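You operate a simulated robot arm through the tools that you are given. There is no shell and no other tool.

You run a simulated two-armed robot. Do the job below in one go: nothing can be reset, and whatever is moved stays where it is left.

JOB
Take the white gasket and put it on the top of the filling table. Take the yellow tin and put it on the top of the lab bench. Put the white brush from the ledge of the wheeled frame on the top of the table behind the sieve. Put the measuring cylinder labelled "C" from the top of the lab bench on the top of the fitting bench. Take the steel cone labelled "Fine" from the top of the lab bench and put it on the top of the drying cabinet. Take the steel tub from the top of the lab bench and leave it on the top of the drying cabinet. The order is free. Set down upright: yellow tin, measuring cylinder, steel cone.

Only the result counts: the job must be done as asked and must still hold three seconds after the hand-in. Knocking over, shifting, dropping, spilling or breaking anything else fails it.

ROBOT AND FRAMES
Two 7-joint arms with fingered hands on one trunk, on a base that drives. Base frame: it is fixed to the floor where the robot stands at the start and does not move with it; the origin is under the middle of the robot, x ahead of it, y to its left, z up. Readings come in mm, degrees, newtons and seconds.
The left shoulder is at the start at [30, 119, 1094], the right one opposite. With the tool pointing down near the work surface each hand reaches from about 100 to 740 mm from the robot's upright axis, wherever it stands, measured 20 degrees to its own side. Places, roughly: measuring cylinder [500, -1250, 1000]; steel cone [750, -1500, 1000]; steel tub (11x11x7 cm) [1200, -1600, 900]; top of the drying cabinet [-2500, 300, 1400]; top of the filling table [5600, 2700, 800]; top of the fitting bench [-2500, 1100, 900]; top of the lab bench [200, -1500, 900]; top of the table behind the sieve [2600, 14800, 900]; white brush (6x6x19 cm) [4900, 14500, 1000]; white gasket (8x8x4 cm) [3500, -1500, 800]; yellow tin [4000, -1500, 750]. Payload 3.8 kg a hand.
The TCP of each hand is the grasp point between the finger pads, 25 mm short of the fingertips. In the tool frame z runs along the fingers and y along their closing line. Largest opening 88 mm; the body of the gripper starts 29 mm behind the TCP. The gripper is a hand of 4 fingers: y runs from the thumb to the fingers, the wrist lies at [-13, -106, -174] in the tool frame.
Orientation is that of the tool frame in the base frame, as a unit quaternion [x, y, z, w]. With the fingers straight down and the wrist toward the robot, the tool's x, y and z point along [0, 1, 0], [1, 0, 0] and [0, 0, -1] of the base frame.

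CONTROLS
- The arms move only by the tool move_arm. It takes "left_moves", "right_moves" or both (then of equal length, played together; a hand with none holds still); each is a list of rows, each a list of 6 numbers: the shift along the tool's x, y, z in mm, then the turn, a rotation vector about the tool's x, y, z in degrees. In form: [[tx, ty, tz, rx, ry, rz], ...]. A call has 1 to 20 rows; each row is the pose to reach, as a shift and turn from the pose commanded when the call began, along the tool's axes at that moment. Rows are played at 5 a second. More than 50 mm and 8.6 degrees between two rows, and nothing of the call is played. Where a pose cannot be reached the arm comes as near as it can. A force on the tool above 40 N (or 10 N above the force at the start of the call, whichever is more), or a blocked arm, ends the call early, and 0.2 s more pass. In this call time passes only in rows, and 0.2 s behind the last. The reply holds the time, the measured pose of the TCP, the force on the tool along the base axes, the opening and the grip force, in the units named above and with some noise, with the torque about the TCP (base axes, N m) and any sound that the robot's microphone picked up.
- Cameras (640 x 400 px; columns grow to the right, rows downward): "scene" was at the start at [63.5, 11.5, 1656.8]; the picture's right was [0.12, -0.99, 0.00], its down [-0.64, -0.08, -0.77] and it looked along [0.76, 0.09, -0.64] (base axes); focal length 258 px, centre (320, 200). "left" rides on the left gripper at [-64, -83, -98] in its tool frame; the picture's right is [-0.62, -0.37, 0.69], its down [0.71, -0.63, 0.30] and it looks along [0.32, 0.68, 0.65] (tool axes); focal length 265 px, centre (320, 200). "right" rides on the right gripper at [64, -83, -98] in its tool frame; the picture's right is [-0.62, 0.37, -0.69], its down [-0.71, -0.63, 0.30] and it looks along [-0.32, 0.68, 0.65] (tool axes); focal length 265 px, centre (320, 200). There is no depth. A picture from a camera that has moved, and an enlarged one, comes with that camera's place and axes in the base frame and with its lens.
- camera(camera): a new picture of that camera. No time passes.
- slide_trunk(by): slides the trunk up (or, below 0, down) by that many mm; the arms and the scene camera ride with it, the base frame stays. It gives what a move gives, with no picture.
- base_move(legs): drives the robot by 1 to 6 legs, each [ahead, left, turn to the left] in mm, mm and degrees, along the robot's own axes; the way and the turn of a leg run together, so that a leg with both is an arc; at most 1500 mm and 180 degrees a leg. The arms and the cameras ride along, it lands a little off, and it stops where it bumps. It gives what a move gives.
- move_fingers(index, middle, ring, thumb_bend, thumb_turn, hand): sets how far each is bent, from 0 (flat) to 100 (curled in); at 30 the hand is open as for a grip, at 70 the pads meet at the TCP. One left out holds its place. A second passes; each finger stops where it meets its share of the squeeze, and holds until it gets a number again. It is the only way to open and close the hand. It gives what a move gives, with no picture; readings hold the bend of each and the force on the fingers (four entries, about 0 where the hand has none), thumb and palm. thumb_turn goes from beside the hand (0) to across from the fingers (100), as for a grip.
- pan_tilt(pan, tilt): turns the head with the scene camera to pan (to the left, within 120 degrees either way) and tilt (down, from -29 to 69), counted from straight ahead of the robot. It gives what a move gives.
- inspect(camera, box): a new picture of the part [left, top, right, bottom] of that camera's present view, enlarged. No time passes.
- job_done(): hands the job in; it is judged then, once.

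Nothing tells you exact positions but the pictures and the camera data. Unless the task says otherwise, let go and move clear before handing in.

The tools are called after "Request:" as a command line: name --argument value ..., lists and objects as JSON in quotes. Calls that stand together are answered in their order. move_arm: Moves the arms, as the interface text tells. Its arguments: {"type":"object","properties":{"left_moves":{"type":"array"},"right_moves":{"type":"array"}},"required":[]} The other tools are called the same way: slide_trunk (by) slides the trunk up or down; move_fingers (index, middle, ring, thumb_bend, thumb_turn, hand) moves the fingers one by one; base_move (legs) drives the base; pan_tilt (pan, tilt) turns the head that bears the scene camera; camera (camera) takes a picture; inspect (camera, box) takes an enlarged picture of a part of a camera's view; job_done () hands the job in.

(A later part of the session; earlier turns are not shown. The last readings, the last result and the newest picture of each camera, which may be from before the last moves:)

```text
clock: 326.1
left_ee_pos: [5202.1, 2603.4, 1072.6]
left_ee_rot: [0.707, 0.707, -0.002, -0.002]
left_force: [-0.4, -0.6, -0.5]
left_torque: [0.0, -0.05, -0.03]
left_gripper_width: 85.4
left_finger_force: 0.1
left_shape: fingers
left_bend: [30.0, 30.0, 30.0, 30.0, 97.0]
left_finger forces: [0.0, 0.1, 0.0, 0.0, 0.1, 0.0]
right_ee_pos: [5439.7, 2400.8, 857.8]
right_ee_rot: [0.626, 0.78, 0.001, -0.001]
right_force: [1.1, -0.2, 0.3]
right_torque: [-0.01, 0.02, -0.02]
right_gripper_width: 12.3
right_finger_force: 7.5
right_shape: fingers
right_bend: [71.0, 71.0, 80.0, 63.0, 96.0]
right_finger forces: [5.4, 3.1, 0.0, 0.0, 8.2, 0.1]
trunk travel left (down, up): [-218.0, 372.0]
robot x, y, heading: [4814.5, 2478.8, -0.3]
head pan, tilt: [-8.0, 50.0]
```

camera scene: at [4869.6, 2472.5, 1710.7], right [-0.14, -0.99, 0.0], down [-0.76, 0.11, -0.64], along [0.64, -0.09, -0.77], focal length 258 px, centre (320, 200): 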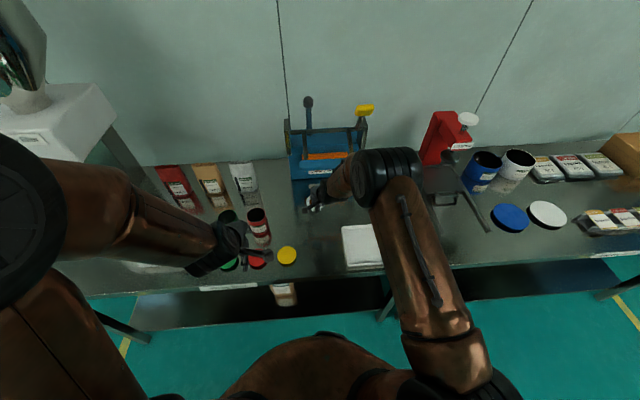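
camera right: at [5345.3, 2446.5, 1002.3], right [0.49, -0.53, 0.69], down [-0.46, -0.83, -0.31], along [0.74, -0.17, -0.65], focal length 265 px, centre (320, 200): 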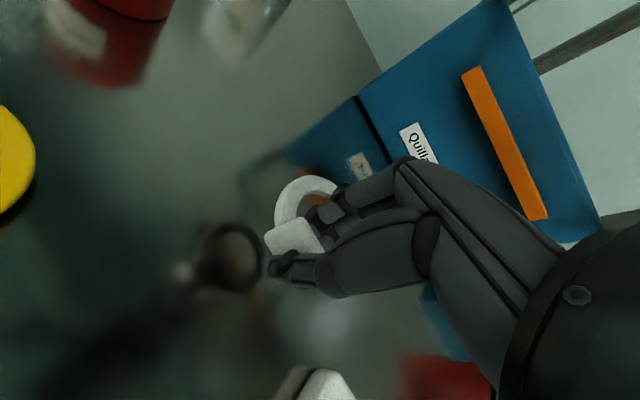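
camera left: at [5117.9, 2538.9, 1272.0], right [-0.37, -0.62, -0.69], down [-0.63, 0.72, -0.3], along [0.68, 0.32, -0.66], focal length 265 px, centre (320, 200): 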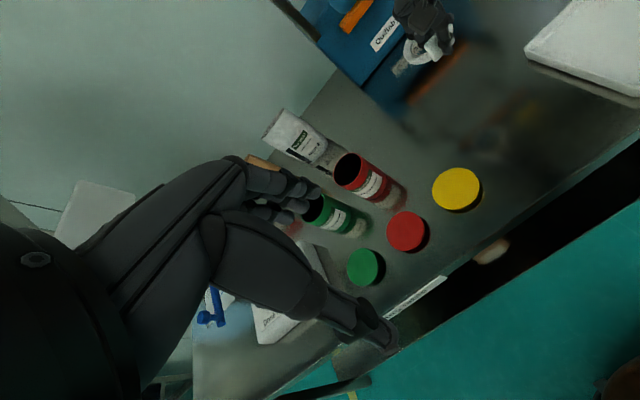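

Not yet touching. Continuing down in small increments.

Request:
move_arm --right_moves '[[0, 0, 4, 0, 0, 0], [0, 0, 8, 0, 0, 0]]'

Request:
inspect --camera "right" --box '[200, 150, 360, 290]'

Request:
move_arm --right_moves '[[0, 0, 1.5, 0, 0, 0], [0, 0, 3, 0, 0, 0]]'

```text
clock: 326.7
left_ee_pos: [5200.9, 2602.9, 1071.2]
left_ee_rot: [0.708, 0.706, -0.002, -0.001]
left_force: [-0.8, -0.5, 0.1]
left_torque: [0.03, -0.04, -0.01]
left_gripper_width: 85.1
left_finger_force: 0.0
left_shape: fingers
left_bend: [30.0, 30.0, 30.0, 30.0, 97.0]
left_finger forces: [0.0, 0.0, 0.1, 0.0, 0.0, 0.0]
right_ee_pos: [5441.3, 2401.1, 850.9]
right_ee_rot: [0.627, 0.779, 0.001, -0.002]
right_force: [0.2, -0.7, -0.6]
right_torque: [0.03, -0.01, -0.01]
right_gripper_width: 12.2
right_finger_force: 8.8
right_shape: fingers
right_bend: [71.0, 71.0, 80.0, 63.0, 96.0]
right_finger forces: [5.5, 3.0, 0.1, 0.1, 8.3, 0.0]
trunk travel left (down, up): [-218.0, 372.0]
robot x, y, heading: [4814.7, 2482.2, -0.4]
head pan, tilt: [-8.0, 50.0]
```

```text
2.86 times, centred on (280, 220) of right
camera zoom: at [5346.1, 2446.9, 948.4], right [0.49, -0.53, 0.69], down [-0.46, -0.83, -0.31], along [0.74, -0.17, -0.65], focal length 758 px, centre (434, 143)
```

zoom: 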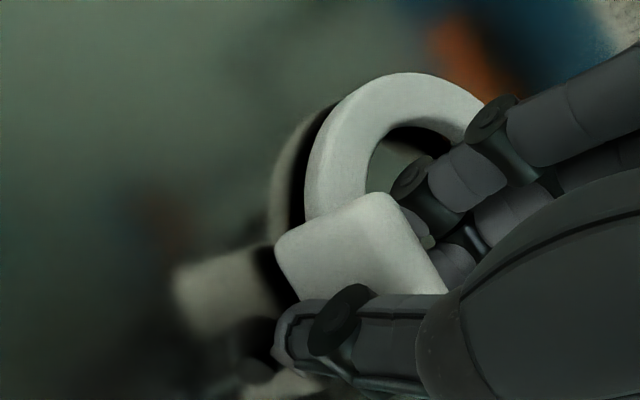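

```text
clock: 327.3
left_ee_pos: [5200.7, 2603.0, 1073.8]
left_ee_rot: [0.709, 0.705, -0.001, -0.002]
left_force: [0.1, -0.9, -0.3]
left_torque: [-0.02, 0.0, 0.05]
left_gripper_width: 85.3
left_finger_force: 0.0
left_shape: fingers
left_bend: [30.0, 30.0, 30.0, 30.0, 97.0]
left_finger forces: [0.0, 0.0, 0.0, 0.0, 0.1, 0.1]
right_ee_pos: [5441.3, 2400.6, 847.6]
right_ee_rot: [0.626, 0.78, 0.002, -0.001]
right_force: [0.5, 0.4, 0.3]
right_torque: [0.04, 0.04, 0.04]
right_gripper_width: 11.9
right_finger_force: 8.7
right_shape: fingers
right_bend: [71.0, 71.0, 80.0, 63.0, 96.0]
right_finger forces: [5.6, 3.0, 0.0, 0.0, 8.7, 0.0]
trunk travel left (down, up): [-218.0, 372.0]
robot x, y, heading: [4814.8, 2480.5, -0.2]
head pan, tilt: [-8.0, 50.0]
```

Only a few millimetres left.

Request:
move_arm --right_moves '[[0, 0, 1.5, 0, 0, 0], [0, 0, 3, 0, 0, 0]]'

Request:
inspect --camera "right" --box '[200, 150, 360, 290]'

```text
clock: 327.9
left_ee_pos: [5199.8, 2603.0, 1074.3]
left_ee_rot: [0.708, 0.706, -0.001, 0.0]
left_force: [0.6, 0.0, 0.1]
left_torque: [0.0, 0.08, 0.01]
left_gripper_width: 85.2
left_finger_force: 0.0
left_shape: fingers
left_bend: [30.0, 30.0, 30.0, 30.0, 97.0]
left_finger forces: [0.1, 0.0, 0.0, 0.0, 0.0, 0.0]
right_ee_pos: [5440.0, 2401.1, 847.0]
right_ee_rot: [0.627, 0.779, 0.003, 0.002]
right_force: [-0.7, -2.1, 18.8]
right_torque: [0.01, 0.46, 0.03]
right_gripper_width: 12.3
right_finger_force: 17.5
right_shape: fingers
right_bend: [71.0, 71.0, 80.0, 63.0, 96.0]
right_finger forces: [5.9, 3.0, 0.0, 0.0, 27.0, 0.0]
trunk travel left (down, up): [-218.0, 372.0]
robot x, y, heading: [4815.3, 2482.8, -0.4]
head pan, tilt: [-8.0, 50.0]
```

```text
2.86 times, centred on (280, 220) of right
camera zoom: at [5344.9, 2446.9, 944.9], right [0.49, -0.53, 0.69], down [-0.46, -0.83, -0.31], along [0.74, -0.17, -0.65], focal length 758 px, centre (434, 143)
```

zoom: 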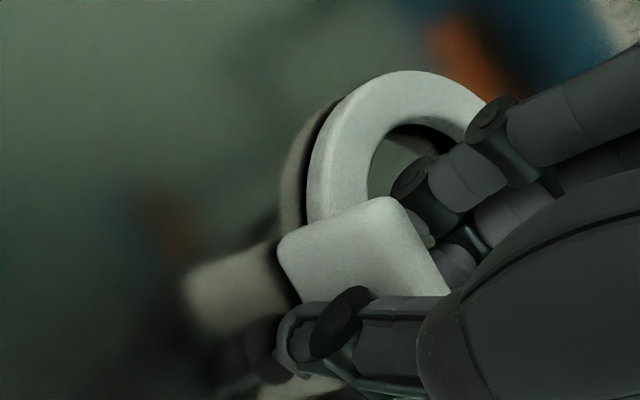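

The thumb tip touches the table while the gasket is ~4 mm above it. I'll back off 2 mm and open only slightly so the gasket settles.

Request:
move_arm --right_moves '[[0, 0, -2, 0, 0, 0]]'

Request:
move_fingers --hand "right" --index 61 --middle 60 --thumb_bend 56

Request:
inspect --camera "right" --box '[200, 150, 360, 290]'

```text
clock: 328.3
left_ee_pos: [5201.2, 2602.0, 1073.6]
left_ee_rot: [0.708, 0.706, 0.0, -0.001]
left_force: [-0.7, -0.7, -0.2]
left_torque: [-0.01, -0.06, 0.03]
left_gripper_width: 85.2
left_finger_force: 0.1
left_shape: fingers
left_bend: [30.0, 30.0, 30.0, 30.0, 97.0]
left_finger forces: [0.0, 0.0, 0.0, 0.0, 0.1, 0.1]
right_ee_pos: [5439.3, 2400.3, 847.4]
right_ee_rot: [0.626, 0.78, 0.003, 0.0]
right_force: [2.2, -1.3, 16.4]
right_torque: [-0.02, 0.29, 0.01]
right_gripper_width: 11.8
right_finger_force: 18.1
right_shape: fingers
right_bend: [71.0, 67.0, 80.0, 65.0, 96.0]
right_finger forces: [7.0, 3.9, 0.0, 0.1, 25.6, 0.0]
trunk travel left (down, up): [-218.0, 372.0]
robot x, y, heading: [4811.6, 2479.2, -0.1]
head pan, tilt: [-8.0, 50.0]
```

```text
clock: 329.3
left_ee_pos: [5199.7, 2603.3, 1073.9]
left_ee_rot: [0.709, 0.706, -0.001, -0.001]
left_force: [0.8, 0.8, 0.0]
left_torque: [0.01, -0.01, 0.01]
left_gripper_width: 85.4
left_finger_force: 0.1
left_shape: fingers
left_bend: [30.0, 30.0, 30.0, 30.0, 97.0]
left_finger forces: [0.0, 0.1, 0.0, 0.0, 0.0, 0.0]
right_ee_pos: [5439.3, 2402.0, 847.3]
right_ee_rot: [0.626, 0.779, 0.003, -0.001]
right_force: [1.4, 1.5, 21.2]
right_torque: [0.12, 0.03, -0.05]
right_gripper_width: 15.5
right_finger_force: 11.3
right_shape: fingers
right_bend: [63.0, 62.0, 80.0, 61.0, 97.0]
right_finger forces: [7.4, 3.3, 0.0, 0.0, 11.9, 0.1]
trunk travel left (down, up): [-218.0, 372.0]
robot x, y, heading: [4810.5, 2485.2, -0.2]
head pan, tilt: [-8.0, 50.0]
```

```text
2.86 times, centred on (280, 220) of right
camera zoom: at [5343.8, 2447.4, 945.3], right [0.49, -0.53, 0.69], down [-0.46, -0.83, -0.31], along [0.74, -0.17, -0.65], focal length 758 px, centre (434, 143)
```

zoom: 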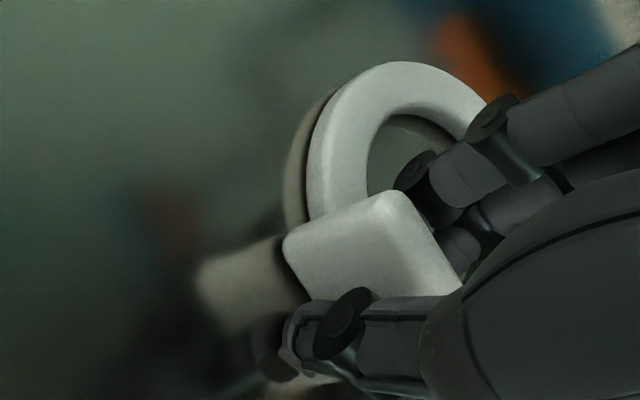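

The gasket now sits on the table, but the fingertips press on the table. I'll raise a few mm while opening further.

Request:
move_arm --right_moves '[[0, 0, -4, 0, 0, 0], [0, 0, -7, 0, 0, 0]]'

Request:
move_fingers --hand "right" --index 56 --middle 55 --thumb_bend 50

Request:
inspect --camera "right" --box '[200, 150, 360, 290]'

```text
clock: 329.9
left_ee_pos: [5199.9, 2602.5, 1072.2]
left_ee_rot: [0.708, 0.706, -0.001, -0.001]
left_force: [0.7, 0.3, -0.6]
left_torque: [-0.02, -0.01, 0.01]
left_gripper_width: 85.3
left_finger_force: 0.0
left_shape: fingers
left_bend: [30.0, 30.0, 30.0, 30.0, 97.0]
left_finger forces: [0.0, 0.0, 0.0, 0.1, 0.0, 0.1]
right_ee_pos: [5438.7, 2399.9, 849.7]
right_ee_rot: [0.626, 0.78, -0.002, -0.003]
right_force: [0.2, 0.9, -0.6]
right_torque: [-0.01, -0.02, 0.02]
right_gripper_width: 23.1
right_finger_force: 0.0
right_shape: fingers
right_bend: [61.0, 60.0, 80.0, 56.0, 97.0]
right_finger forces: [0.0, 0.0, 0.0, 0.0, 0.0, 0.1]
trunk travel left (down, up): [-218.0, 372.0]
robot x, y, heading: [4815.3, 2481.1, 0.0]
head pan, tilt: [-8.0, 50.0]
```

```text
clock: 330.9
left_ee_pos: [5201.3, 2602.3, 1073.3]
left_ee_rot: [0.708, 0.707, -0.001, -0.001]
left_force: [-0.6, -0.2, -0.7]
left_torque: [0.0, 0.01, -0.03]
left_gripper_width: 85.3
left_finger_force: 0.0
left_shape: fingers
left_bend: [30.0, 30.0, 30.0, 30.0, 97.0]
left_finger forces: [0.1, 0.1, 0.0, 0.1, 0.0, 0.0]
right_ee_pos: [5439.7, 2399.9, 852.4]
right_ee_rot: [0.626, 0.78, 0.001, -0.002]
right_force: [-0.1, 0.4, 0.0]
right_torque: [0.03, 0.0, -0.02]
right_gripper_width: 34.4
right_finger_force: 0.1
right_shape: fingers
right_bend: [56.0, 55.0, 80.0, 50.0, 97.0]
right_finger forces: [0.1, 0.0, 0.0, 0.0, 0.0, 0.0]
trunk travel left (down, up): [-218.0, 372.0]
robot x, y, heading: [4813.9, 2484.3, -0.3]
head pan, tilt: [-8.0, 50.0]
```

```text
2.86 times, centred on (280, 220) of right
camera zoom: at [5345.1, 2446.2, 951.0], right [0.49, -0.53, 0.69], down [-0.46, -0.83, -0.31], along [0.74, -0.17, -0.66], focal length 758 px, centre (434, 143)
```

zoom: 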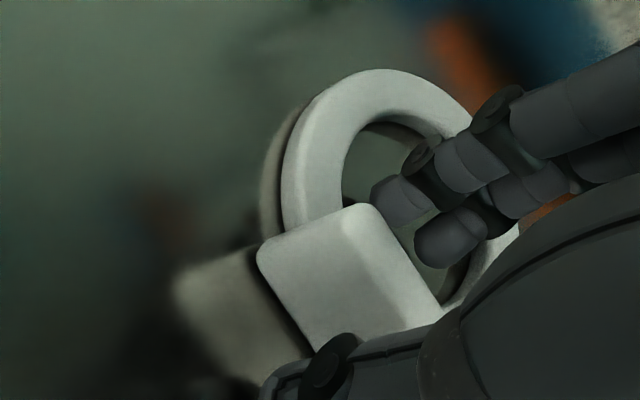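

The gasket is free and resting on the table. Raising straight up.

Request:
move_arm --right_moves '[[0, 0, -10, 0, 0, 0], [0, 0, -25, 0, 0, 0], [0, 0, -60, 0, 0, 0], [0, 0, -100, 0, 0, 0]]'

Request:
camera --camera "right"

Request:
slide_trunk --by 250

Request:
camera --camera "scene"

```text
clock: 331.9
left_ee_pos: [5200.8, 2603.9, 1072.5]
left_ee_rot: [0.708, 0.706, -0.001, -0.001]
left_force: [0.0, 0.3, 0.2]
left_torque: [-0.03, 0.02, 0.01]
left_gripper_width: 85.1
left_finger_force: 0.0
left_shape: fingers
left_bend: [30.0, 30.0, 30.0, 30.0, 97.0]
left_finger forces: [0.1, 0.0, 0.0, 0.1, 0.0, 0.0]
right_ee_pos: [5439.1, 2400.1, 953.0]
right_ee_rot: [0.626, 0.78, 0.001, -0.002]
right_force: [-0.1, -0.5, 0.4]
right_torque: [-0.02, -0.02, 0.02]
right_gripper_width: 34.6
right_finger_force: 0.1
right_shape: fingers
right_bend: [56.0, 55.0, 80.0, 50.0, 97.0]
right_finger forces: [0.0, 0.0, 0.0, 0.0, 0.1, 0.0]
trunk travel left (down, up): [-218.0, 372.0]
robot x, y, heading: [4813.1, 2480.3, -0.3]
head pan, tilt: [-8.0, 50.0]
```

```text
taken
camera right: at [5344.2, 2445.7, 1051.0], right [0.49, -0.53, 0.69], down [-0.46, -0.83, -0.31], along [0.74, -0.17, -0.65], focal length 265 px, centre (320, 200)
```

right: 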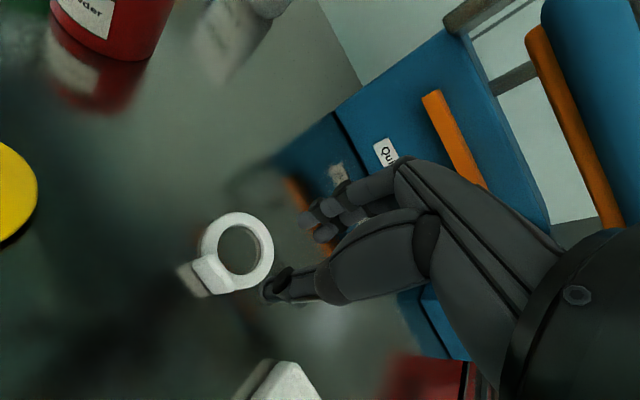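

```text
clock: 334.5
left_ee_pos: [5201.6, 2602.9, 1324.4]
left_ee_rot: [0.708, 0.706, -0.001, -0.001]
left_force: [0.6, -0.2, -0.2]
left_torque: [0.02, 0.0, 0.02]
left_gripper_width: 85.0
left_finger_force: 0.1
left_shape: fingers
left_bend: [30.0, 30.0, 30.0, 30.0, 97.0]
left_finger forces: [0.1, 0.0, 0.1, 0.1, 0.0, 0.0]
right_ee_pos: [5439.9, 2398.8, 1202.1]
right_ee_rot: [0.627, 0.779, 0.001, -0.001]
right_force: [-0.5, 0.1, -0.3]
right_torque: [-0.05, -0.02, -0.01]
right_gripper_width: 34.6
right_finger_force: 0.1
right_shape: fingers
right_bend: [56.0, 55.0, 80.0, 50.0, 97.0]
right_finger forces: [0.1, 0.1, 0.0, 0.0, 0.0, 0.1]
trunk travel left (down, up): [-468.0, 122.0]
robot x, y, heading: [4813.5, 2480.2, -0.4]
head pan, tilt: [-8.0, 50.0]
```

```text
taken
camera scene: at [4869.8, 2472.5, 1860.5], right [-0.14, -0.99, 0.0], down [-0.76, 0.11, -0.64], along [0.64, -0.09, -0.77], focal length 258 px, centre (320, 200)
```

scene: 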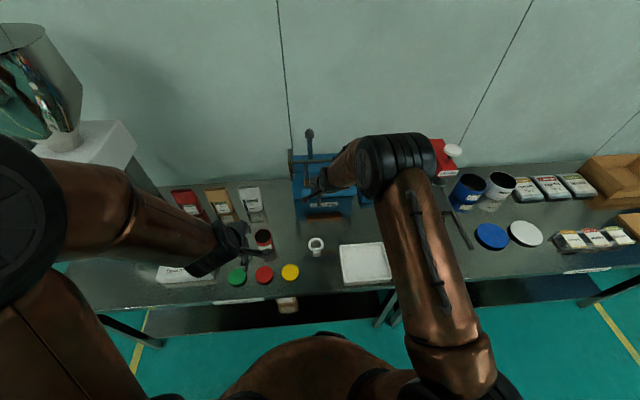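

The gasket is on the filling table. Now to the far end for the brush: I'll tuck the arms, back off, turn north and look ahead.

Request:
move_arm --right_moves '[[-8, -39, 0, 0, 0, 0], [-16, -78, 0, 0, 0, 0], [-24, -117, 0, 0, 0, 0], [-31, -156, 0, 0, 0, 0], [-38, -190, 0, 0, 0, 0]]'

Request:
base_move --legs '[[-270, 0, 0], [0, 0, 90]]'

Request:
pan_tilt --pan 0 --tilt 12

Request:
camera --camera "scene"

Request:
inspect --camera "scene" --box '[160, 80, 480, 280]'

```text
clock: 335.7
left_ee_pos: [5202.3, 2601.7, 1322.5]
left_ee_rot: [0.708, 0.706, -0.001, -0.001]
left_force: [0.5, 0.2, 1.1]
left_torque: [0.02, 0.03, -0.01]
left_gripper_width: 85.1
left_finger_force: 0.1
left_shape: fingers
left_bend: [30.0, 30.0, 30.0, 30.0, 97.0]
left_finger forces: [0.1, 0.0, 0.1, 0.1, 0.0, 0.1]
right_ee_pos: [5260.1, 2320.8, 1203.8]
right_ee_rot: [0.627, 0.779, 0.002, 0.0]
right_force: [0.7, 0.1, 1.3]
right_torque: [-0.03, -0.01, 0.0]
right_gripper_width: 34.5
right_finger_force: 0.0
right_shape: fingers
right_bend: [56.0, 55.0, 80.0, 50.0, 97.0]
right_finger forces: [0.1, 0.1, 0.1, 0.0, 0.1, 0.1]
trunk travel left (down, up): [-468.0, 122.0]
robot x, y, heading: [4812.4, 2481.0, -0.3]
head pan, tilt: [-8.0, 50.0]
```

```text
clock: 341.5
left_ee_pos: [4410.0, 2867.5, 1324.0]
left_ee_rot: [-0.006, 1.0, -0.002, 0.0]
left_force: [0.2, 0.3, 0.2]
left_torque: [-0.02, -0.01, 0.03]
left_gripper_width: 85.2
left_finger_force: 0.1
left_shape: fingers
left_bend: [30.0, 30.0, 30.0, 30.0, 97.0]
left_finger forces: [0.0, 0.0, 0.1, 0.0, 0.0, 0.0]
right_ee_pos: [4689.2, 2932.0, 1203.3]
right_ee_rot: [-0.117, 0.993, 0.0, -0.001]
right_force: [-0.7, 0.0, -0.8]
right_torque: [-0.01, 0.02, -0.04]
right_gripper_width: 34.5
right_finger_force: 0.0
right_shape: fingers
right_bend: [56.0, 55.0, 80.0, 50.0, 97.0]
right_finger forces: [0.0, 0.0, 0.0, 0.0, 0.0, 0.0]
trunk travel left (down, up): [-468.0, 122.0]
robot x, y, heading: [4530.9, 2483.2, 90.4]
head pan, tilt: [-8.0, 50.0]
```

```text
clock: 342.5
left_ee_pos: [4409.3, 2867.4, 1323.7]
left_ee_rot: [-0.005, 1.0, -0.002, 0.001]
left_force: [0.1, 0.4, 0.2]
left_torque: [0.02, 0.01, 0.0]
left_gripper_width: 85.3
left_finger_force: 0.2
left_shape: fingers
left_bend: [30.0, 30.0, 30.0, 30.0, 97.0]
left_finger forces: [0.0, 0.1, 0.0, 0.1, 0.0, 0.0]
right_ee_pos: [4689.7, 2931.6, 1204.5]
right_ee_rot: [-0.118, 0.993, 0.0, -0.002]
right_force: [-0.3, 0.5, 0.8]
right_torque: [-0.01, 0.01, 0.01]
right_gripper_width: 34.5
right_finger_force: 0.1
right_shape: fingers
right_bend: [56.0, 55.0, 80.0, 50.0, 97.0]
right_finger forces: [0.1, 0.0, 0.0, 0.0, 0.1, 0.0]
trunk travel left (down, up): [-468.0, 122.0]
robot x, y, heading: [4537.4, 2483.3, 90.9]
head pan, tilt: [0.0, 12.0]
```

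```text
taken
camera scene: at [4533.3, 2557.6, 1919.1], right [1.0, 0.01, 0.0], down [0.0, -0.21, -0.98], along [-0.01, 0.98, -0.21], focal length 258 px, centre (320, 200)
```

scene: 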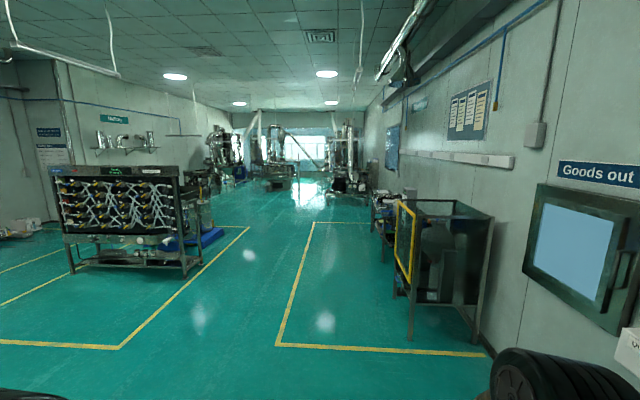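

```text
2.00 times, centred on (320, 180) of scene
camera zoom: at [4533.3, 2557.6, 1919.1], right [1.0, 0.01, 0.0], down [0.0, -0.21, -0.98], along [-0.01, 0.98, -0.21], focal length 516 px, centre (320, 240)
```

zoom: 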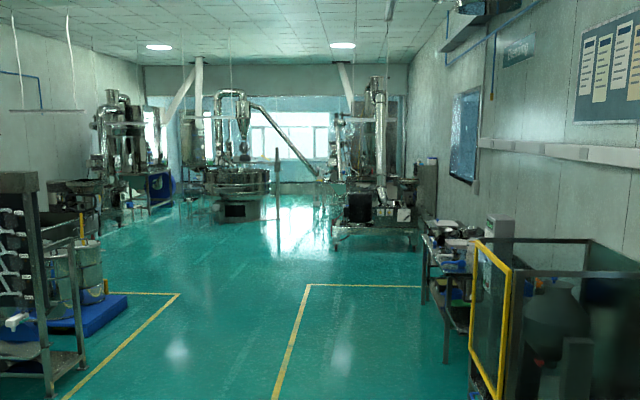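

The aisle north is clear (x≈2600–5300). I'll drive about 6 m ahead and look again.

Request:
base_move --legs '[[1480, 60, -0.6], [1480, 60, 0], [1480, 60, 0], [1480, 60, 0]]'

Request:
camera --camera "scene"

Request:
inspect --camera "scene" --box '[160, 80, 480, 280]'

```text
clock: 370.8
left_ee_pos: [4254.5, 8801.5, 1324.7]
left_ee_rot: [-0.003, 1.0, -0.002, 0.0]
left_force: [-0.7, -0.3, -0.3]
left_torque: [0.0, -0.01, -0.01]
left_gripper_width: 85.2
left_finger_force: 0.0
left_shape: fingers
left_bend: [30.0, 30.0, 30.0, 30.0, 97.0]
left_finger forces: [0.0, 0.0, 0.1, 0.1, 0.0, 0.0]
right_ee_pos: [4535.4, 8863.4, 1203.8]
right_ee_rot: [-0.112, 0.994, 0.0, -0.003]
right_force: [-0.4, 1.1, 0.1]
right_torque: [0.0, -0.01, -0.01]
right_gripper_width: 34.8
right_finger_force: 0.0
right_shape: fingers
right_bend: [56.0, 55.0, 80.0, 50.0, 97.0]
right_finger forces: [0.1, 0.0, 0.0, 0.0, 0.0, 0.0]
trunk travel left (down, up): [-468.0, 122.0]
robot x, y, heading: [4373.5, 8415.9, 90.2]
head pan, tilt: [0.0, 12.0]
```

```text
taken
camera scene: at [4375.3, 8490.6, 1919.2], right [1.0, 0.01, 0.0], down [0.0, -0.21, -0.98], along [-0.01, 0.98, -0.21], focal length 258 px, centre (320, 200)
```

scene: 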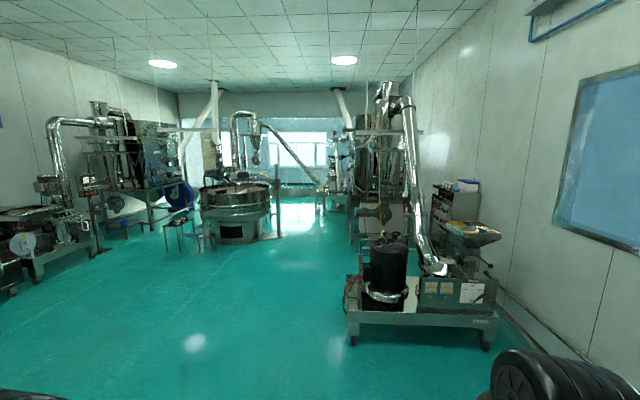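

```text
2.00 times, centred on (320, 180) of scene
camera zoom: at [4375.3, 8490.6, 1919.2], right [1.0, 0.01, 0.0], down [0.0, -0.21, -0.98], along [-0.01, 0.98, -0.21], focal length 516 px, centre (320, 240)
```

zoom: 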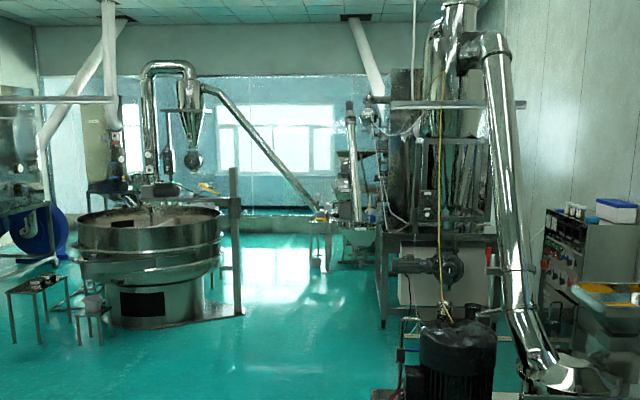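

I see the large round sieve on the left (~(2600, 13400)) and machinery at right. The gap between them is about x 3450–4700. I'll drive to around (4000, 12000).

Request:
base_move --legs '[[1190, 130, -0.3], [1190, 130, 0], [1190, 130, 0]]'

Request:
pan_tilt --pan -15 --tilt 20

Request:
camera --camera "scene"

Request:
pan_tilt --pan 35 --tilt 20

Request:
camera --camera "scene"

```text
clock: 388.1
left_ee_pos: [3816.2, 12358.2, 1323.9]
left_ee_rot: [0.0, 1.0, -0.002, 0.0]
left_force: [0.0, 0.8, 0.2]
left_torque: [-0.03, 0.02, -0.01]
left_gripper_width: 85.1
left_finger_force: 0.1
left_shape: fingers
left_bend: [30.0, 30.0, 30.0, 30.0, 97.0]
left_finger forces: [0.1, 0.0, 0.0, 0.0, 0.0, 0.0]
right_ee_pos: [4096.6, 12419.4, 1203.8]
right_ee_rot: [-0.109, 0.994, 0.0, -0.001]
right_force: [-0.6, 0.2, 0.8]
right_torque: [0.03, -0.02, 0.03]
right_gripper_width: 34.5
right_finger_force: 0.1
right_shape: fingers
right_bend: [56.0, 55.0, 80.0, 50.0, 97.0]
right_finger forces: [0.0, 0.1, 0.1, 0.1, 0.1, 0.0]
trunk travel left (down, up): [-468.0, 122.0]
robot x, y, heading: [3937.3, 11970.6, 89.9]
head pan, tilt: [0.0, 12.0]
```

```text
clock: 388.9
left_ee_pos: [3815.8, 12360.5, 1322.6]
left_ee_rot: [0.001, 1.0, -0.001, 0.0]
left_force: [-0.8, -0.7, 0.9]
left_torque: [-0.01, 0.04, 0.01]
left_gripper_width: 85.1
left_finger_force: 0.0
left_shape: fingers
left_bend: [30.0, 30.0, 30.0, 30.0, 97.0]
left_finger forces: [0.0, 0.0, 0.0, 0.1, 0.0, 0.0]
right_ee_pos: [4096.9, 12420.4, 1203.5]
right_ee_rot: [-0.11, 0.994, -0.001, -0.002]
right_force: [0.5, -1.1, 0.1]
right_torque: [0.0, 0.02, 0.0]
right_gripper_width: 34.7
right_finger_force: 0.1
right_shape: fingers
right_bend: [56.0, 55.0, 80.0, 50.0, 97.0]
right_finger forces: [0.0, 0.0, 0.0, 0.0, 0.1, 0.1]
trunk travel left (down, up): [-468.0, 122.0]
robot x, y, heading: [3933.1, 11970.3, 90.1]
head pan, tilt: [-15.0, 20.0]
```

```text
taken
camera scene: at [3958.7, 12044.6, 1906.2], right [0.97, -0.26, 0.0], down [-0.09, -0.33, -0.94], along [0.24, 0.91, -0.34], focal length 258 px, centre (320, 200)
```

scene: 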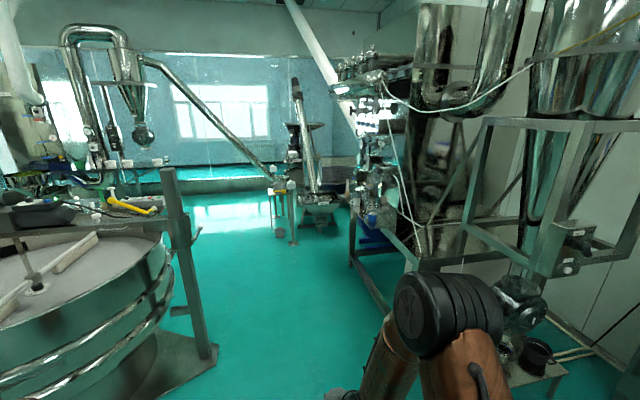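

```text
clock: 390.1
left_ee_pos: [3814.8, 12358.8, 1322.0]
left_ee_rot: [0.001, 1.0, -0.002, 0.001]
left_force: [1.5, -0.3, 0.1]
left_torque: [0.01, 0.02, -0.02]
left_gripper_width: 85.4
left_finger_force: 0.0
left_shape: fingers
left_bend: [30.0, 30.0, 30.0, 30.0, 97.0]
left_finger forces: [0.1, 0.0, 0.0, 0.1, 0.1, 0.0]
right_ee_pos: [4096.5, 12418.9, 1202.4]
right_ee_rot: [-0.109, 0.994, 0.0, -0.002]
right_force: [0.5, 1.0, -0.1]
right_torque: [0.0, -0.03, 0.05]
right_gripper_width: 34.6
right_finger_force: 0.0
right_shape: fingers
right_bend: [56.0, 55.0, 80.0, 50.0, 97.0]
right_finger forces: [0.0, 0.0, 0.0, 0.0, 0.1, 0.0]
trunk travel left (down, up): [-468.0, 122.0]
robot x, y, heading: [3936.5, 11972.2, 89.9]
head pan, tilt: [35.0, 20.0]
```

```text
taken
camera scene: at [3881.3, 12030.7, 1906.2], right [0.82, 0.57, 0.0], down [0.2, -0.28, -0.94], along [-0.54, 0.77, -0.34], focal length 258 px, centre (320, 200)
```

scene: 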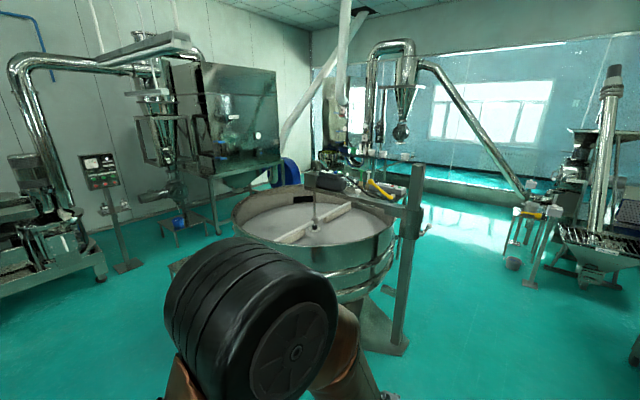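

I see the sieve with a table behind it, and a frame with equipment at right. Let me zoom in on the area behind the sieve and then on the wheeled frame.

Request:
inspect --camera "scene" --box '[290, 120, 450, 240]'

Request:
inspect --camera "scene" --box '[480, 60, 640, 300]'

Request:
pan_tilt --pan -20 --tilt 20

Request:
inspect --camera "scene" --box '[200, 100, 420, 300]'

Request:
inspect --camera "scene" --box '[300, 60, 460, 240]'

```text
3.33 times, centred on (370, 180) of scene
camera zoom: at [3881.3, 12030.7, 1906.2], right [0.82, 0.57, 0.0], down [0.2, -0.28, -0.94], along [-0.54, 0.77, -0.34], focal length 860 px, centre (153, 267)
```

zoom: 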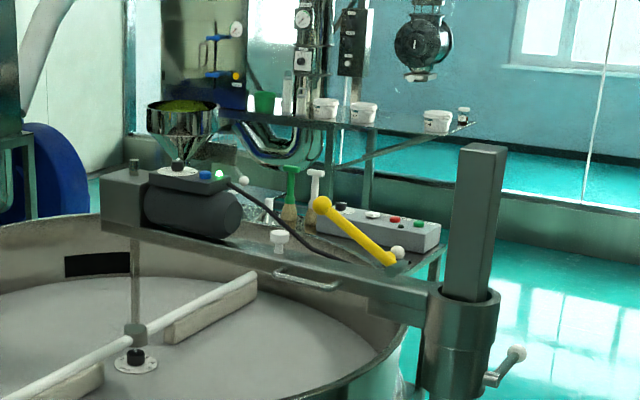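

```text
1.67 times, centred on (560, 180) of scene
camera zoom: at [3881.3, 12030.7, 1906.2], right [0.82, 0.57, 0.0], down [0.2, -0.28, -0.94], along [-0.54, 0.77, -0.34], focal length 430 px, centre (-80, 233)
```

zoom: 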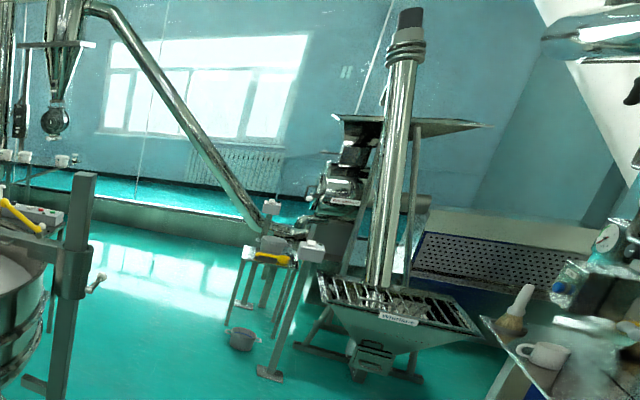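

```text
clock: 391.3
left_ee_pos: [3814.2, 12359.5, 1323.6]
left_ee_rot: [0.001, 1.0, -0.001, 0.0]
left_force: [0.4, 0.2, 0.0]
left_torque: [0.0, -0.01, 0.02]
left_gripper_width: 85.4
left_finger_force: 0.1
left_shape: fingers
left_bend: [30.0, 30.0, 30.0, 30.0, 97.0]
left_finger forces: [0.0, 0.0, 0.1, 0.1, 0.0, 0.1]
right_ee_pos: [4096.2, 12420.3, 1202.2]
right_ee_rot: [-0.11, 0.994, -0.001, -0.001]
right_force: [0.2, -0.4, 0.1]
right_torque: [0.02, -0.01, 0.03]
right_gripper_width: 34.5
right_finger_force: 0.1
right_shape: fingers
right_bend: [56.0, 55.0, 80.0, 50.0, 97.0]
right_finger forces: [0.0, 0.1, 0.0, 0.0, 0.0, 0.1]
trunk travel left (down, up): [-468.0, 122.0]
robot x, y, heading: [3935.2, 11972.1, 89.8]
head pan, tilt: [-20.0, 20.0]
```

```text
2.00 times, centred on (310, 200) of scene
camera zoom: at [3966.4, 12041.9, 1906.2], right [0.94, -0.34, 0.0], down [-0.12, -0.32, -0.94], along [0.32, 0.88, -0.34], focal length 516 px, centre (340, 200)
```

zoom: 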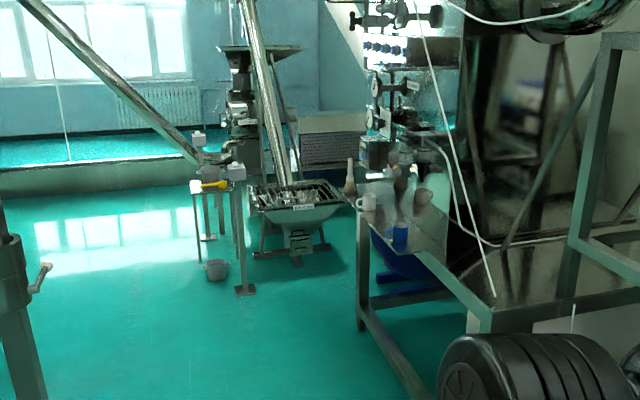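

```text
2.22 times, centred on (380, 150) of scene
camera zoom: at [3966.4, 12041.9, 1906.2], right [0.94, -0.34, 0.0], down [-0.12, -0.32, -0.94], along [0.32, 0.88, -0.34], focal length 573 px, centre (187, 311)
```

zoom: 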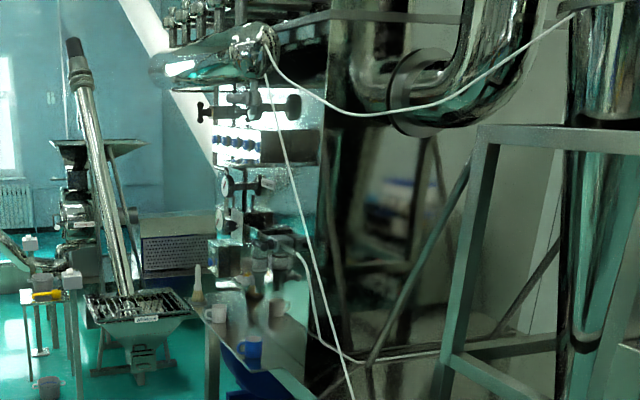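

I can see the white brush standing on the ledge's near corner beside a mug, around (4930, 14510). I'll drive to about (4230, 14450) and then turn to face the frame (east).

Request:
base_move --legs '[[1240, -130, 0], [1240, -130, 0]]'

Request:
pan_tilt --pan -70 --tilt 35

Request:
camera --camera "scene"

Request:
pan_tilt --pan 80 --tilt 35

Request:
camera --camera "scene"

```text
clock: 403.5
left_ee_pos: [4064.5, 14846.2, 1323.6]
left_ee_rot: [0.002, 1.0, -0.002, 0.0]
left_force: [0.1, 0.5, -0.4]
left_torque: [-0.01, 0.02, -0.01]
left_gripper_width: 85.1
left_finger_force: 0.0
left_shape: fingers
left_bend: [30.0, 30.0, 30.0, 30.0, 97.0]
left_finger forces: [0.0, 0.1, 0.0, 0.0, 0.0, 0.1]
right_ee_pos: [4346.4, 14906.9, 1202.5]
right_ee_rot: [-0.108, 0.994, 0.0, -0.001]
right_force: [-0.4, 0.3, -0.5]
right_torque: [-0.04, 0.01, -0.01]
right_gripper_width: 34.6
right_finger_force: 0.1
right_shape: fingers
right_bend: [56.0, 55.0, 80.0, 50.0, 97.0]
right_finger forces: [0.1, 0.0, 0.0, 0.0, 0.0, 0.1]
trunk travel left (down, up): [-468.0, 122.0]
robot x, y, heading: [4186.0, 14457.5, 89.8]
head pan, tilt: [-20.0, 20.0]
```

```text
clock: 404.7
left_ee_pos: [4065.2, 14846.6, 1322.6]
left_ee_rot: [0.002, 1.0, -0.002, 0.0]
left_force: [0.2, -0.2, -0.3]
left_torque: [0.02, 0.01, 0.01]
left_gripper_width: 85.3
left_finger_force: 0.0
left_shape: fingers
left_bend: [30.0, 30.0, 30.0, 30.0, 97.0]
left_finger forces: [0.0, 0.1, 0.1, 0.0, 0.0, 0.0]
right_ee_pos: [4347.0, 14907.2, 1203.4]
right_ee_rot: [-0.107, 0.994, 0.001, -0.001]
right_force: [0.8, -0.1, -0.1]
right_torque: [-0.01, 0.02, 0.05]
right_gripper_width: 34.7
right_finger_force: 0.0
right_shape: fingers
right_bend: [56.0, 55.0, 80.0, 50.0, 97.0]
right_finger forces: [0.0, 0.0, 0.0, 0.1, 0.0, 0.0]
trunk travel left (down, up): [-468.0, 122.0]
robot x, y, heading: [4184.0, 14458.4, 89.9]
head pan, tilt: [-70.0, 35.0]
```

```text
taken
camera scene: at [4265.9, 14472.1, 1882.3], right [0.34, -0.94, 0.0], down [-0.54, -0.2, -0.82], along [0.77, 0.28, -0.57], focal length 258 px, centre (320, 200)
```

scene: 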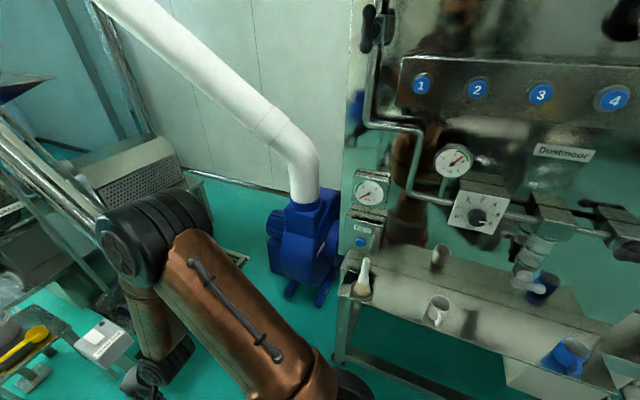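

```text
clock: 407.1
left_ee_pos: [4065.8, 14847.0, 1323.0]
left_ee_rot: [0.002, 1.0, -0.001, 0.0]
left_force: [-0.1, -0.8, 0.7]
left_torque: [0.01, -0.01, -0.01]
left_gripper_width: 85.5
left_finger_force: 0.0
left_shape: fingers
left_bend: [30.0, 30.0, 30.0, 30.0, 97.0]
left_finger forces: [0.1, 0.0, 0.0, 0.0, 0.1, 0.0]
right_ee_pos: [4346.5, 14906.8, 1204.5]
right_ee_rot: [-0.108, 0.994, 0.0, -0.002]
right_force: [0.0, 0.5, -0.3]
right_torque: [0.0, 0.02, -0.02]
right_gripper_width: 34.6
right_finger_force: 0.0
right_shape: fingers
right_bend: [56.0, 55.0, 80.0, 50.0, 97.0]
right_finger forces: [0.1, 0.0, 0.1, 0.0, 0.0, 0.0]
trunk travel left (down, up): [-468.0, 122.0]
robot x, y, heading: [4187.7, 14461.2, 90.2]
head pan, tilt: [80.0, 35.0]
```

```text
taken
camera scene: at [4096.4, 14457.7, 1882.3], right [0.18, 0.98, 0.0], down [0.56, -0.1, -0.82], along [-0.81, 0.15, -0.57], focal length 258 px, centre (320, 200)
```

scene: 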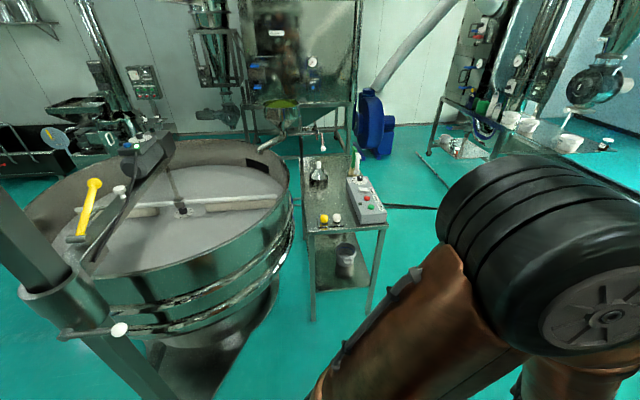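

Now I see both: the "Dustmoor" frame with ledge (brush at its left end), and the small table behind the sieve. I'll turn to face the frame and zoom in on the brush.

Request:
base_move --legs '[[0, 0, -90.1]]'

Request:
pan_tilt --pan 0 --tilt 35

Request:
camera --camera "scene"

Request:
inspect --camera "scene" --box '[200, 200, 440, 350]'

Request:
camera --camera "left"

Request:
camera --camera "right"

```text
clock: 411.2
left_ee_pos: [4570.4, 14587.4, 1323.0]
left_ee_rot: [0.702, 0.712, -0.001, -0.001]
left_force: [0.5, 0.3, 0.8]
left_torque: [-0.02, 0.0, 0.0]
left_gripper_width: 85.1
left_finger_force: 0.0
left_shape: fingers
left_bend: [30.0, 30.0, 30.0, 30.0, 97.0]
left_finger forces: [0.0, 0.0, 0.0, 0.1, 0.1, 0.0]
right_ee_pos: [4635.1, 14306.7, 1202.7]
right_ee_rot: [0.619, 0.786, 0.002, -0.001]
right_force: [-1.0, -0.4, -0.5]
right_torque: [-0.03, 0.02, 0.0]
right_gripper_width: 34.5
right_finger_force: 0.0
right_shape: fingers
right_bend: [56.0, 55.0, 80.0, 50.0, 97.0]
right_finger forces: [0.0, 0.0, 0.0, 0.0, 0.0, 0.0]
trunk travel left (down, up): [-468.0, 122.0]
robot x, y, heading: [4181.2, 14463.9, 0.9]
head pan, tilt: [80.0, 35.0]
```

```text
clock: 412.8
left_ee_pos: [4569.4, 14587.8, 1322.8]
left_ee_rot: [0.702, 0.712, -0.001, -0.001]
left_force: [-0.2, 0.8, 0.1]
left_torque: [0.01, 0.01, -0.04]
left_gripper_width: 85.2
left_finger_force: 0.0
left_shape: fingers
left_bend: [30.0, 30.0, 30.0, 30.0, 97.0]
left_finger forces: [0.0, 0.0, 0.0, 0.1, 0.0, 0.0]
right_ee_pos: [4634.1, 14307.7, 1202.8]
right_ee_rot: [0.619, 0.785, 0.001, -0.002]
right_force: [0.2, 0.7, 0.6]
right_torque: [-0.01, 0.0, 0.01]
right_gripper_width: 34.4
right_finger_force: 0.1
right_shape: fingers
right_bend: [56.0, 55.0, 80.0, 50.0, 97.0]
right_finger forces: [0.0, 0.1, 0.0, 0.1, 0.0, 0.0]
trunk travel left (down, up): [-468.0, 122.0]
robot x, y, heading: [4186.0, 14457.9, 0.9]
head pan, tilt: [0.0, 35.0]
```

```text
taken
camera scene: at [4251.6, 14462.7, 1882.3], right [0.02, -1.0, 0.0], down [-0.57, -0.01, -0.82], along [0.82, 0.01, -0.57], focal length 258 px, centre (320, 200)
```

scene: 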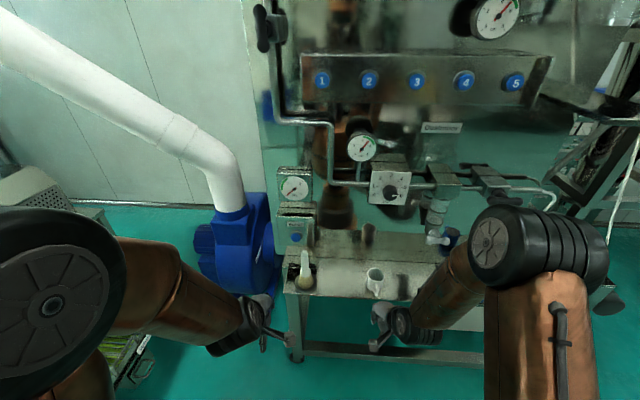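

```text
2.67 times, centred on (320, 275) of scene
camera zoom: at [4251.6, 14462.7, 1882.3], right [0.02, -1.0, 0.0], down [-0.57, -0.01, -0.82], along [0.82, 0.01, -0.57], focal length 688 px, centre (320, 0)
```

zoom: 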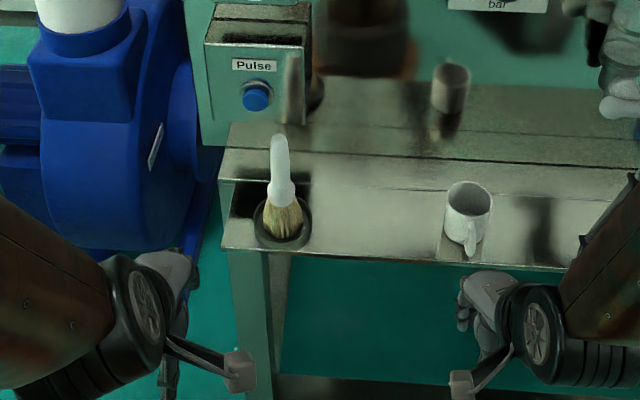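

```text
taken
camera left: at [4487.0, 14522.5, 1421.8], right [-0.36, -0.63, -0.69], down [-0.64, 0.71, -0.3], along [0.68, 0.33, -0.66], focal length 265 px, centre (320, 200)
```

left: 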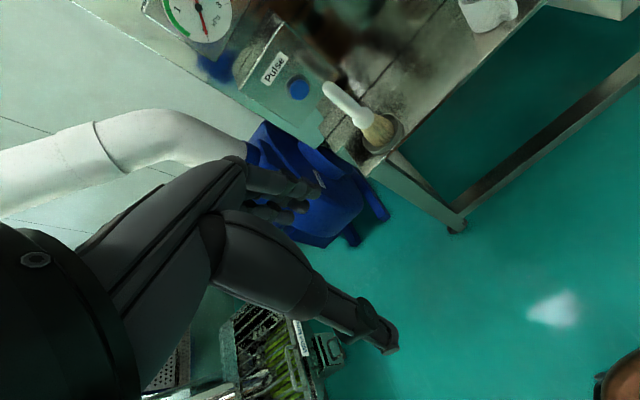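

```text
taken
camera right: at [4538.6, 14351.0, 1301.5], right [0.5, -0.52, 0.69], down [-0.45, -0.84, -0.31], along [0.74, -0.15, -0.66], focal length 265 px, centre (320, 200)
```

right: 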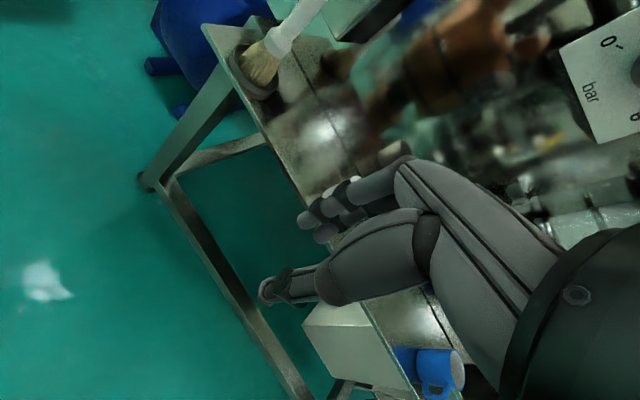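

The brush's handle top is about (4949, 14530, 1146), with the "Pulse" box front face at x≈5030 behind it. I'll use the left hand with a narrower opening; first position the base.

Request:
base_move --legs '[[165, -45, -0.9]]'

Request:
move_fingers --hand "left" --index 42 --middle 42 --ring 42 --thumb_bend 42

Request:
camera --camera "left"

Request:
camera --camera "scene"

Request:
inspect --camera "scene" --box '[200, 200, 400, 360]'

```text
clock: 414.2
left_ee_pos: [4733.2, 14538.5, 1322.2]
left_ee_rot: [0.707, 0.707, 0.0, -0.001]
left_force: [-0.1, -0.9, -0.8]
left_torque: [0.01, 0.0, 0.0]
left_gripper_width: 85.1
left_finger_force: 0.1
left_shape: fingers
left_bend: [30.0, 30.0, 30.0, 30.0, 97.0]
left_finger forces: [0.1, 0.0, 0.0, 0.1, 0.0, 0.0]
right_ee_pos: [4796.5, 14257.6, 1204.0]
right_ee_rot: [0.624, 0.782, 0.0, 0.0]
right_force: [-0.1, -0.8, -0.5]
right_torque: [0.03, 0.0, 0.01]
right_gripper_width: 34.5
right_finger_force: 0.0
right_shape: fingers
right_bend: [56.0, 55.0, 80.0, 50.0, 97.0]
right_finger forces: [0.0, 0.0, 0.0, 0.0, 0.1, 0.0]
trunk travel left (down, up): [-468.0, 122.0]
robot x, y, heading: [4349.2, 14413.1, 0.2]
head pan, tilt: [0.0, 35.0]
```

```text
clock: 415.2
left_ee_pos: [4735.6, 14538.8, 1323.4]
left_ee_rot: [0.707, 0.708, -0.001, -0.001]
left_force: [0.1, 0.6, -0.7]
left_torque: [0.0, 0.0, 0.03]
left_gripper_width: 59.9
left_finger_force: 0.1
left_shape: fingers
left_bend: [42.0, 42.0, 42.0, 42.0, 97.0]
left_finger forces: [0.1, 0.0, 0.1, 0.0, 0.0, 0.1]
right_ee_pos: [4797.9, 14257.5, 1203.8]
right_ee_rot: [0.624, 0.782, 0.001, -0.001]
right_force: [0.1, -0.4, 0.4]
right_torque: [-0.01, 0.0, 0.03]
right_gripper_width: 34.7
right_finger_force: 0.0
right_shape: fingers
right_bend: [56.0, 55.0, 80.0, 50.0, 97.0]
right_finger forces: [0.0, 0.1, 0.0, 0.0, 0.0, 0.0]
trunk travel left (down, up): [-468.0, 122.0]
robot x, y, heading: [4349.6, 14415.8, 0.3]
head pan, tilt: [0.0, 35.0]
```

```text
taken
camera left: at [4651.7, 14474.5, 1422.0], right [-0.37, -0.62, -0.69], down [-0.63, 0.71, -0.3], along [0.68, 0.33, -0.66], focal length 265 px, centre (320, 200)
```

left: 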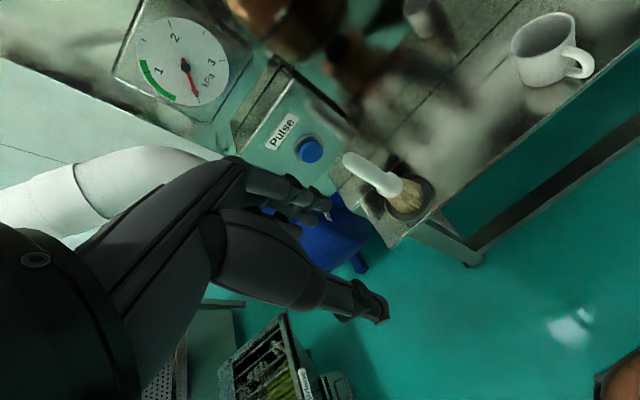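

```text
taken
camera scene: at [4415.5, 14417.6, 1882.3], right [0.0, -1.0, 0.0], down [-0.57, 0.0, -0.82], along [0.82, 0.0, -0.57], focal length 258 px, centre (320, 200)
```

scene: 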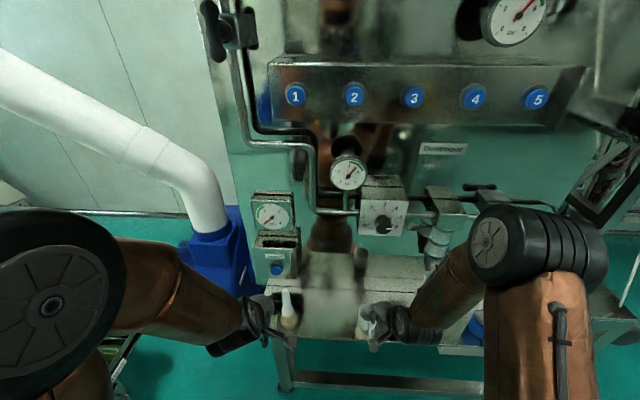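

```text
2.50 times, centred on (300, 280) of scene
camera zoom: at [4415.5, 14417.6, 1882.3], right [0.0, -1.0, 0.0], down [-0.57, 0.0, -0.82], along [0.82, 0.0, -0.57], focal length 645 px, centre (370, 0)
```

zoom: 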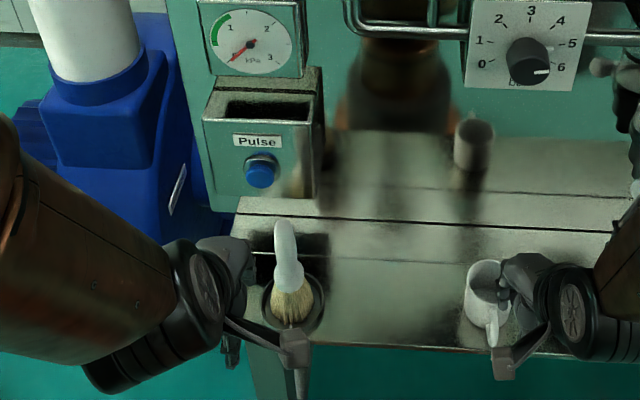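

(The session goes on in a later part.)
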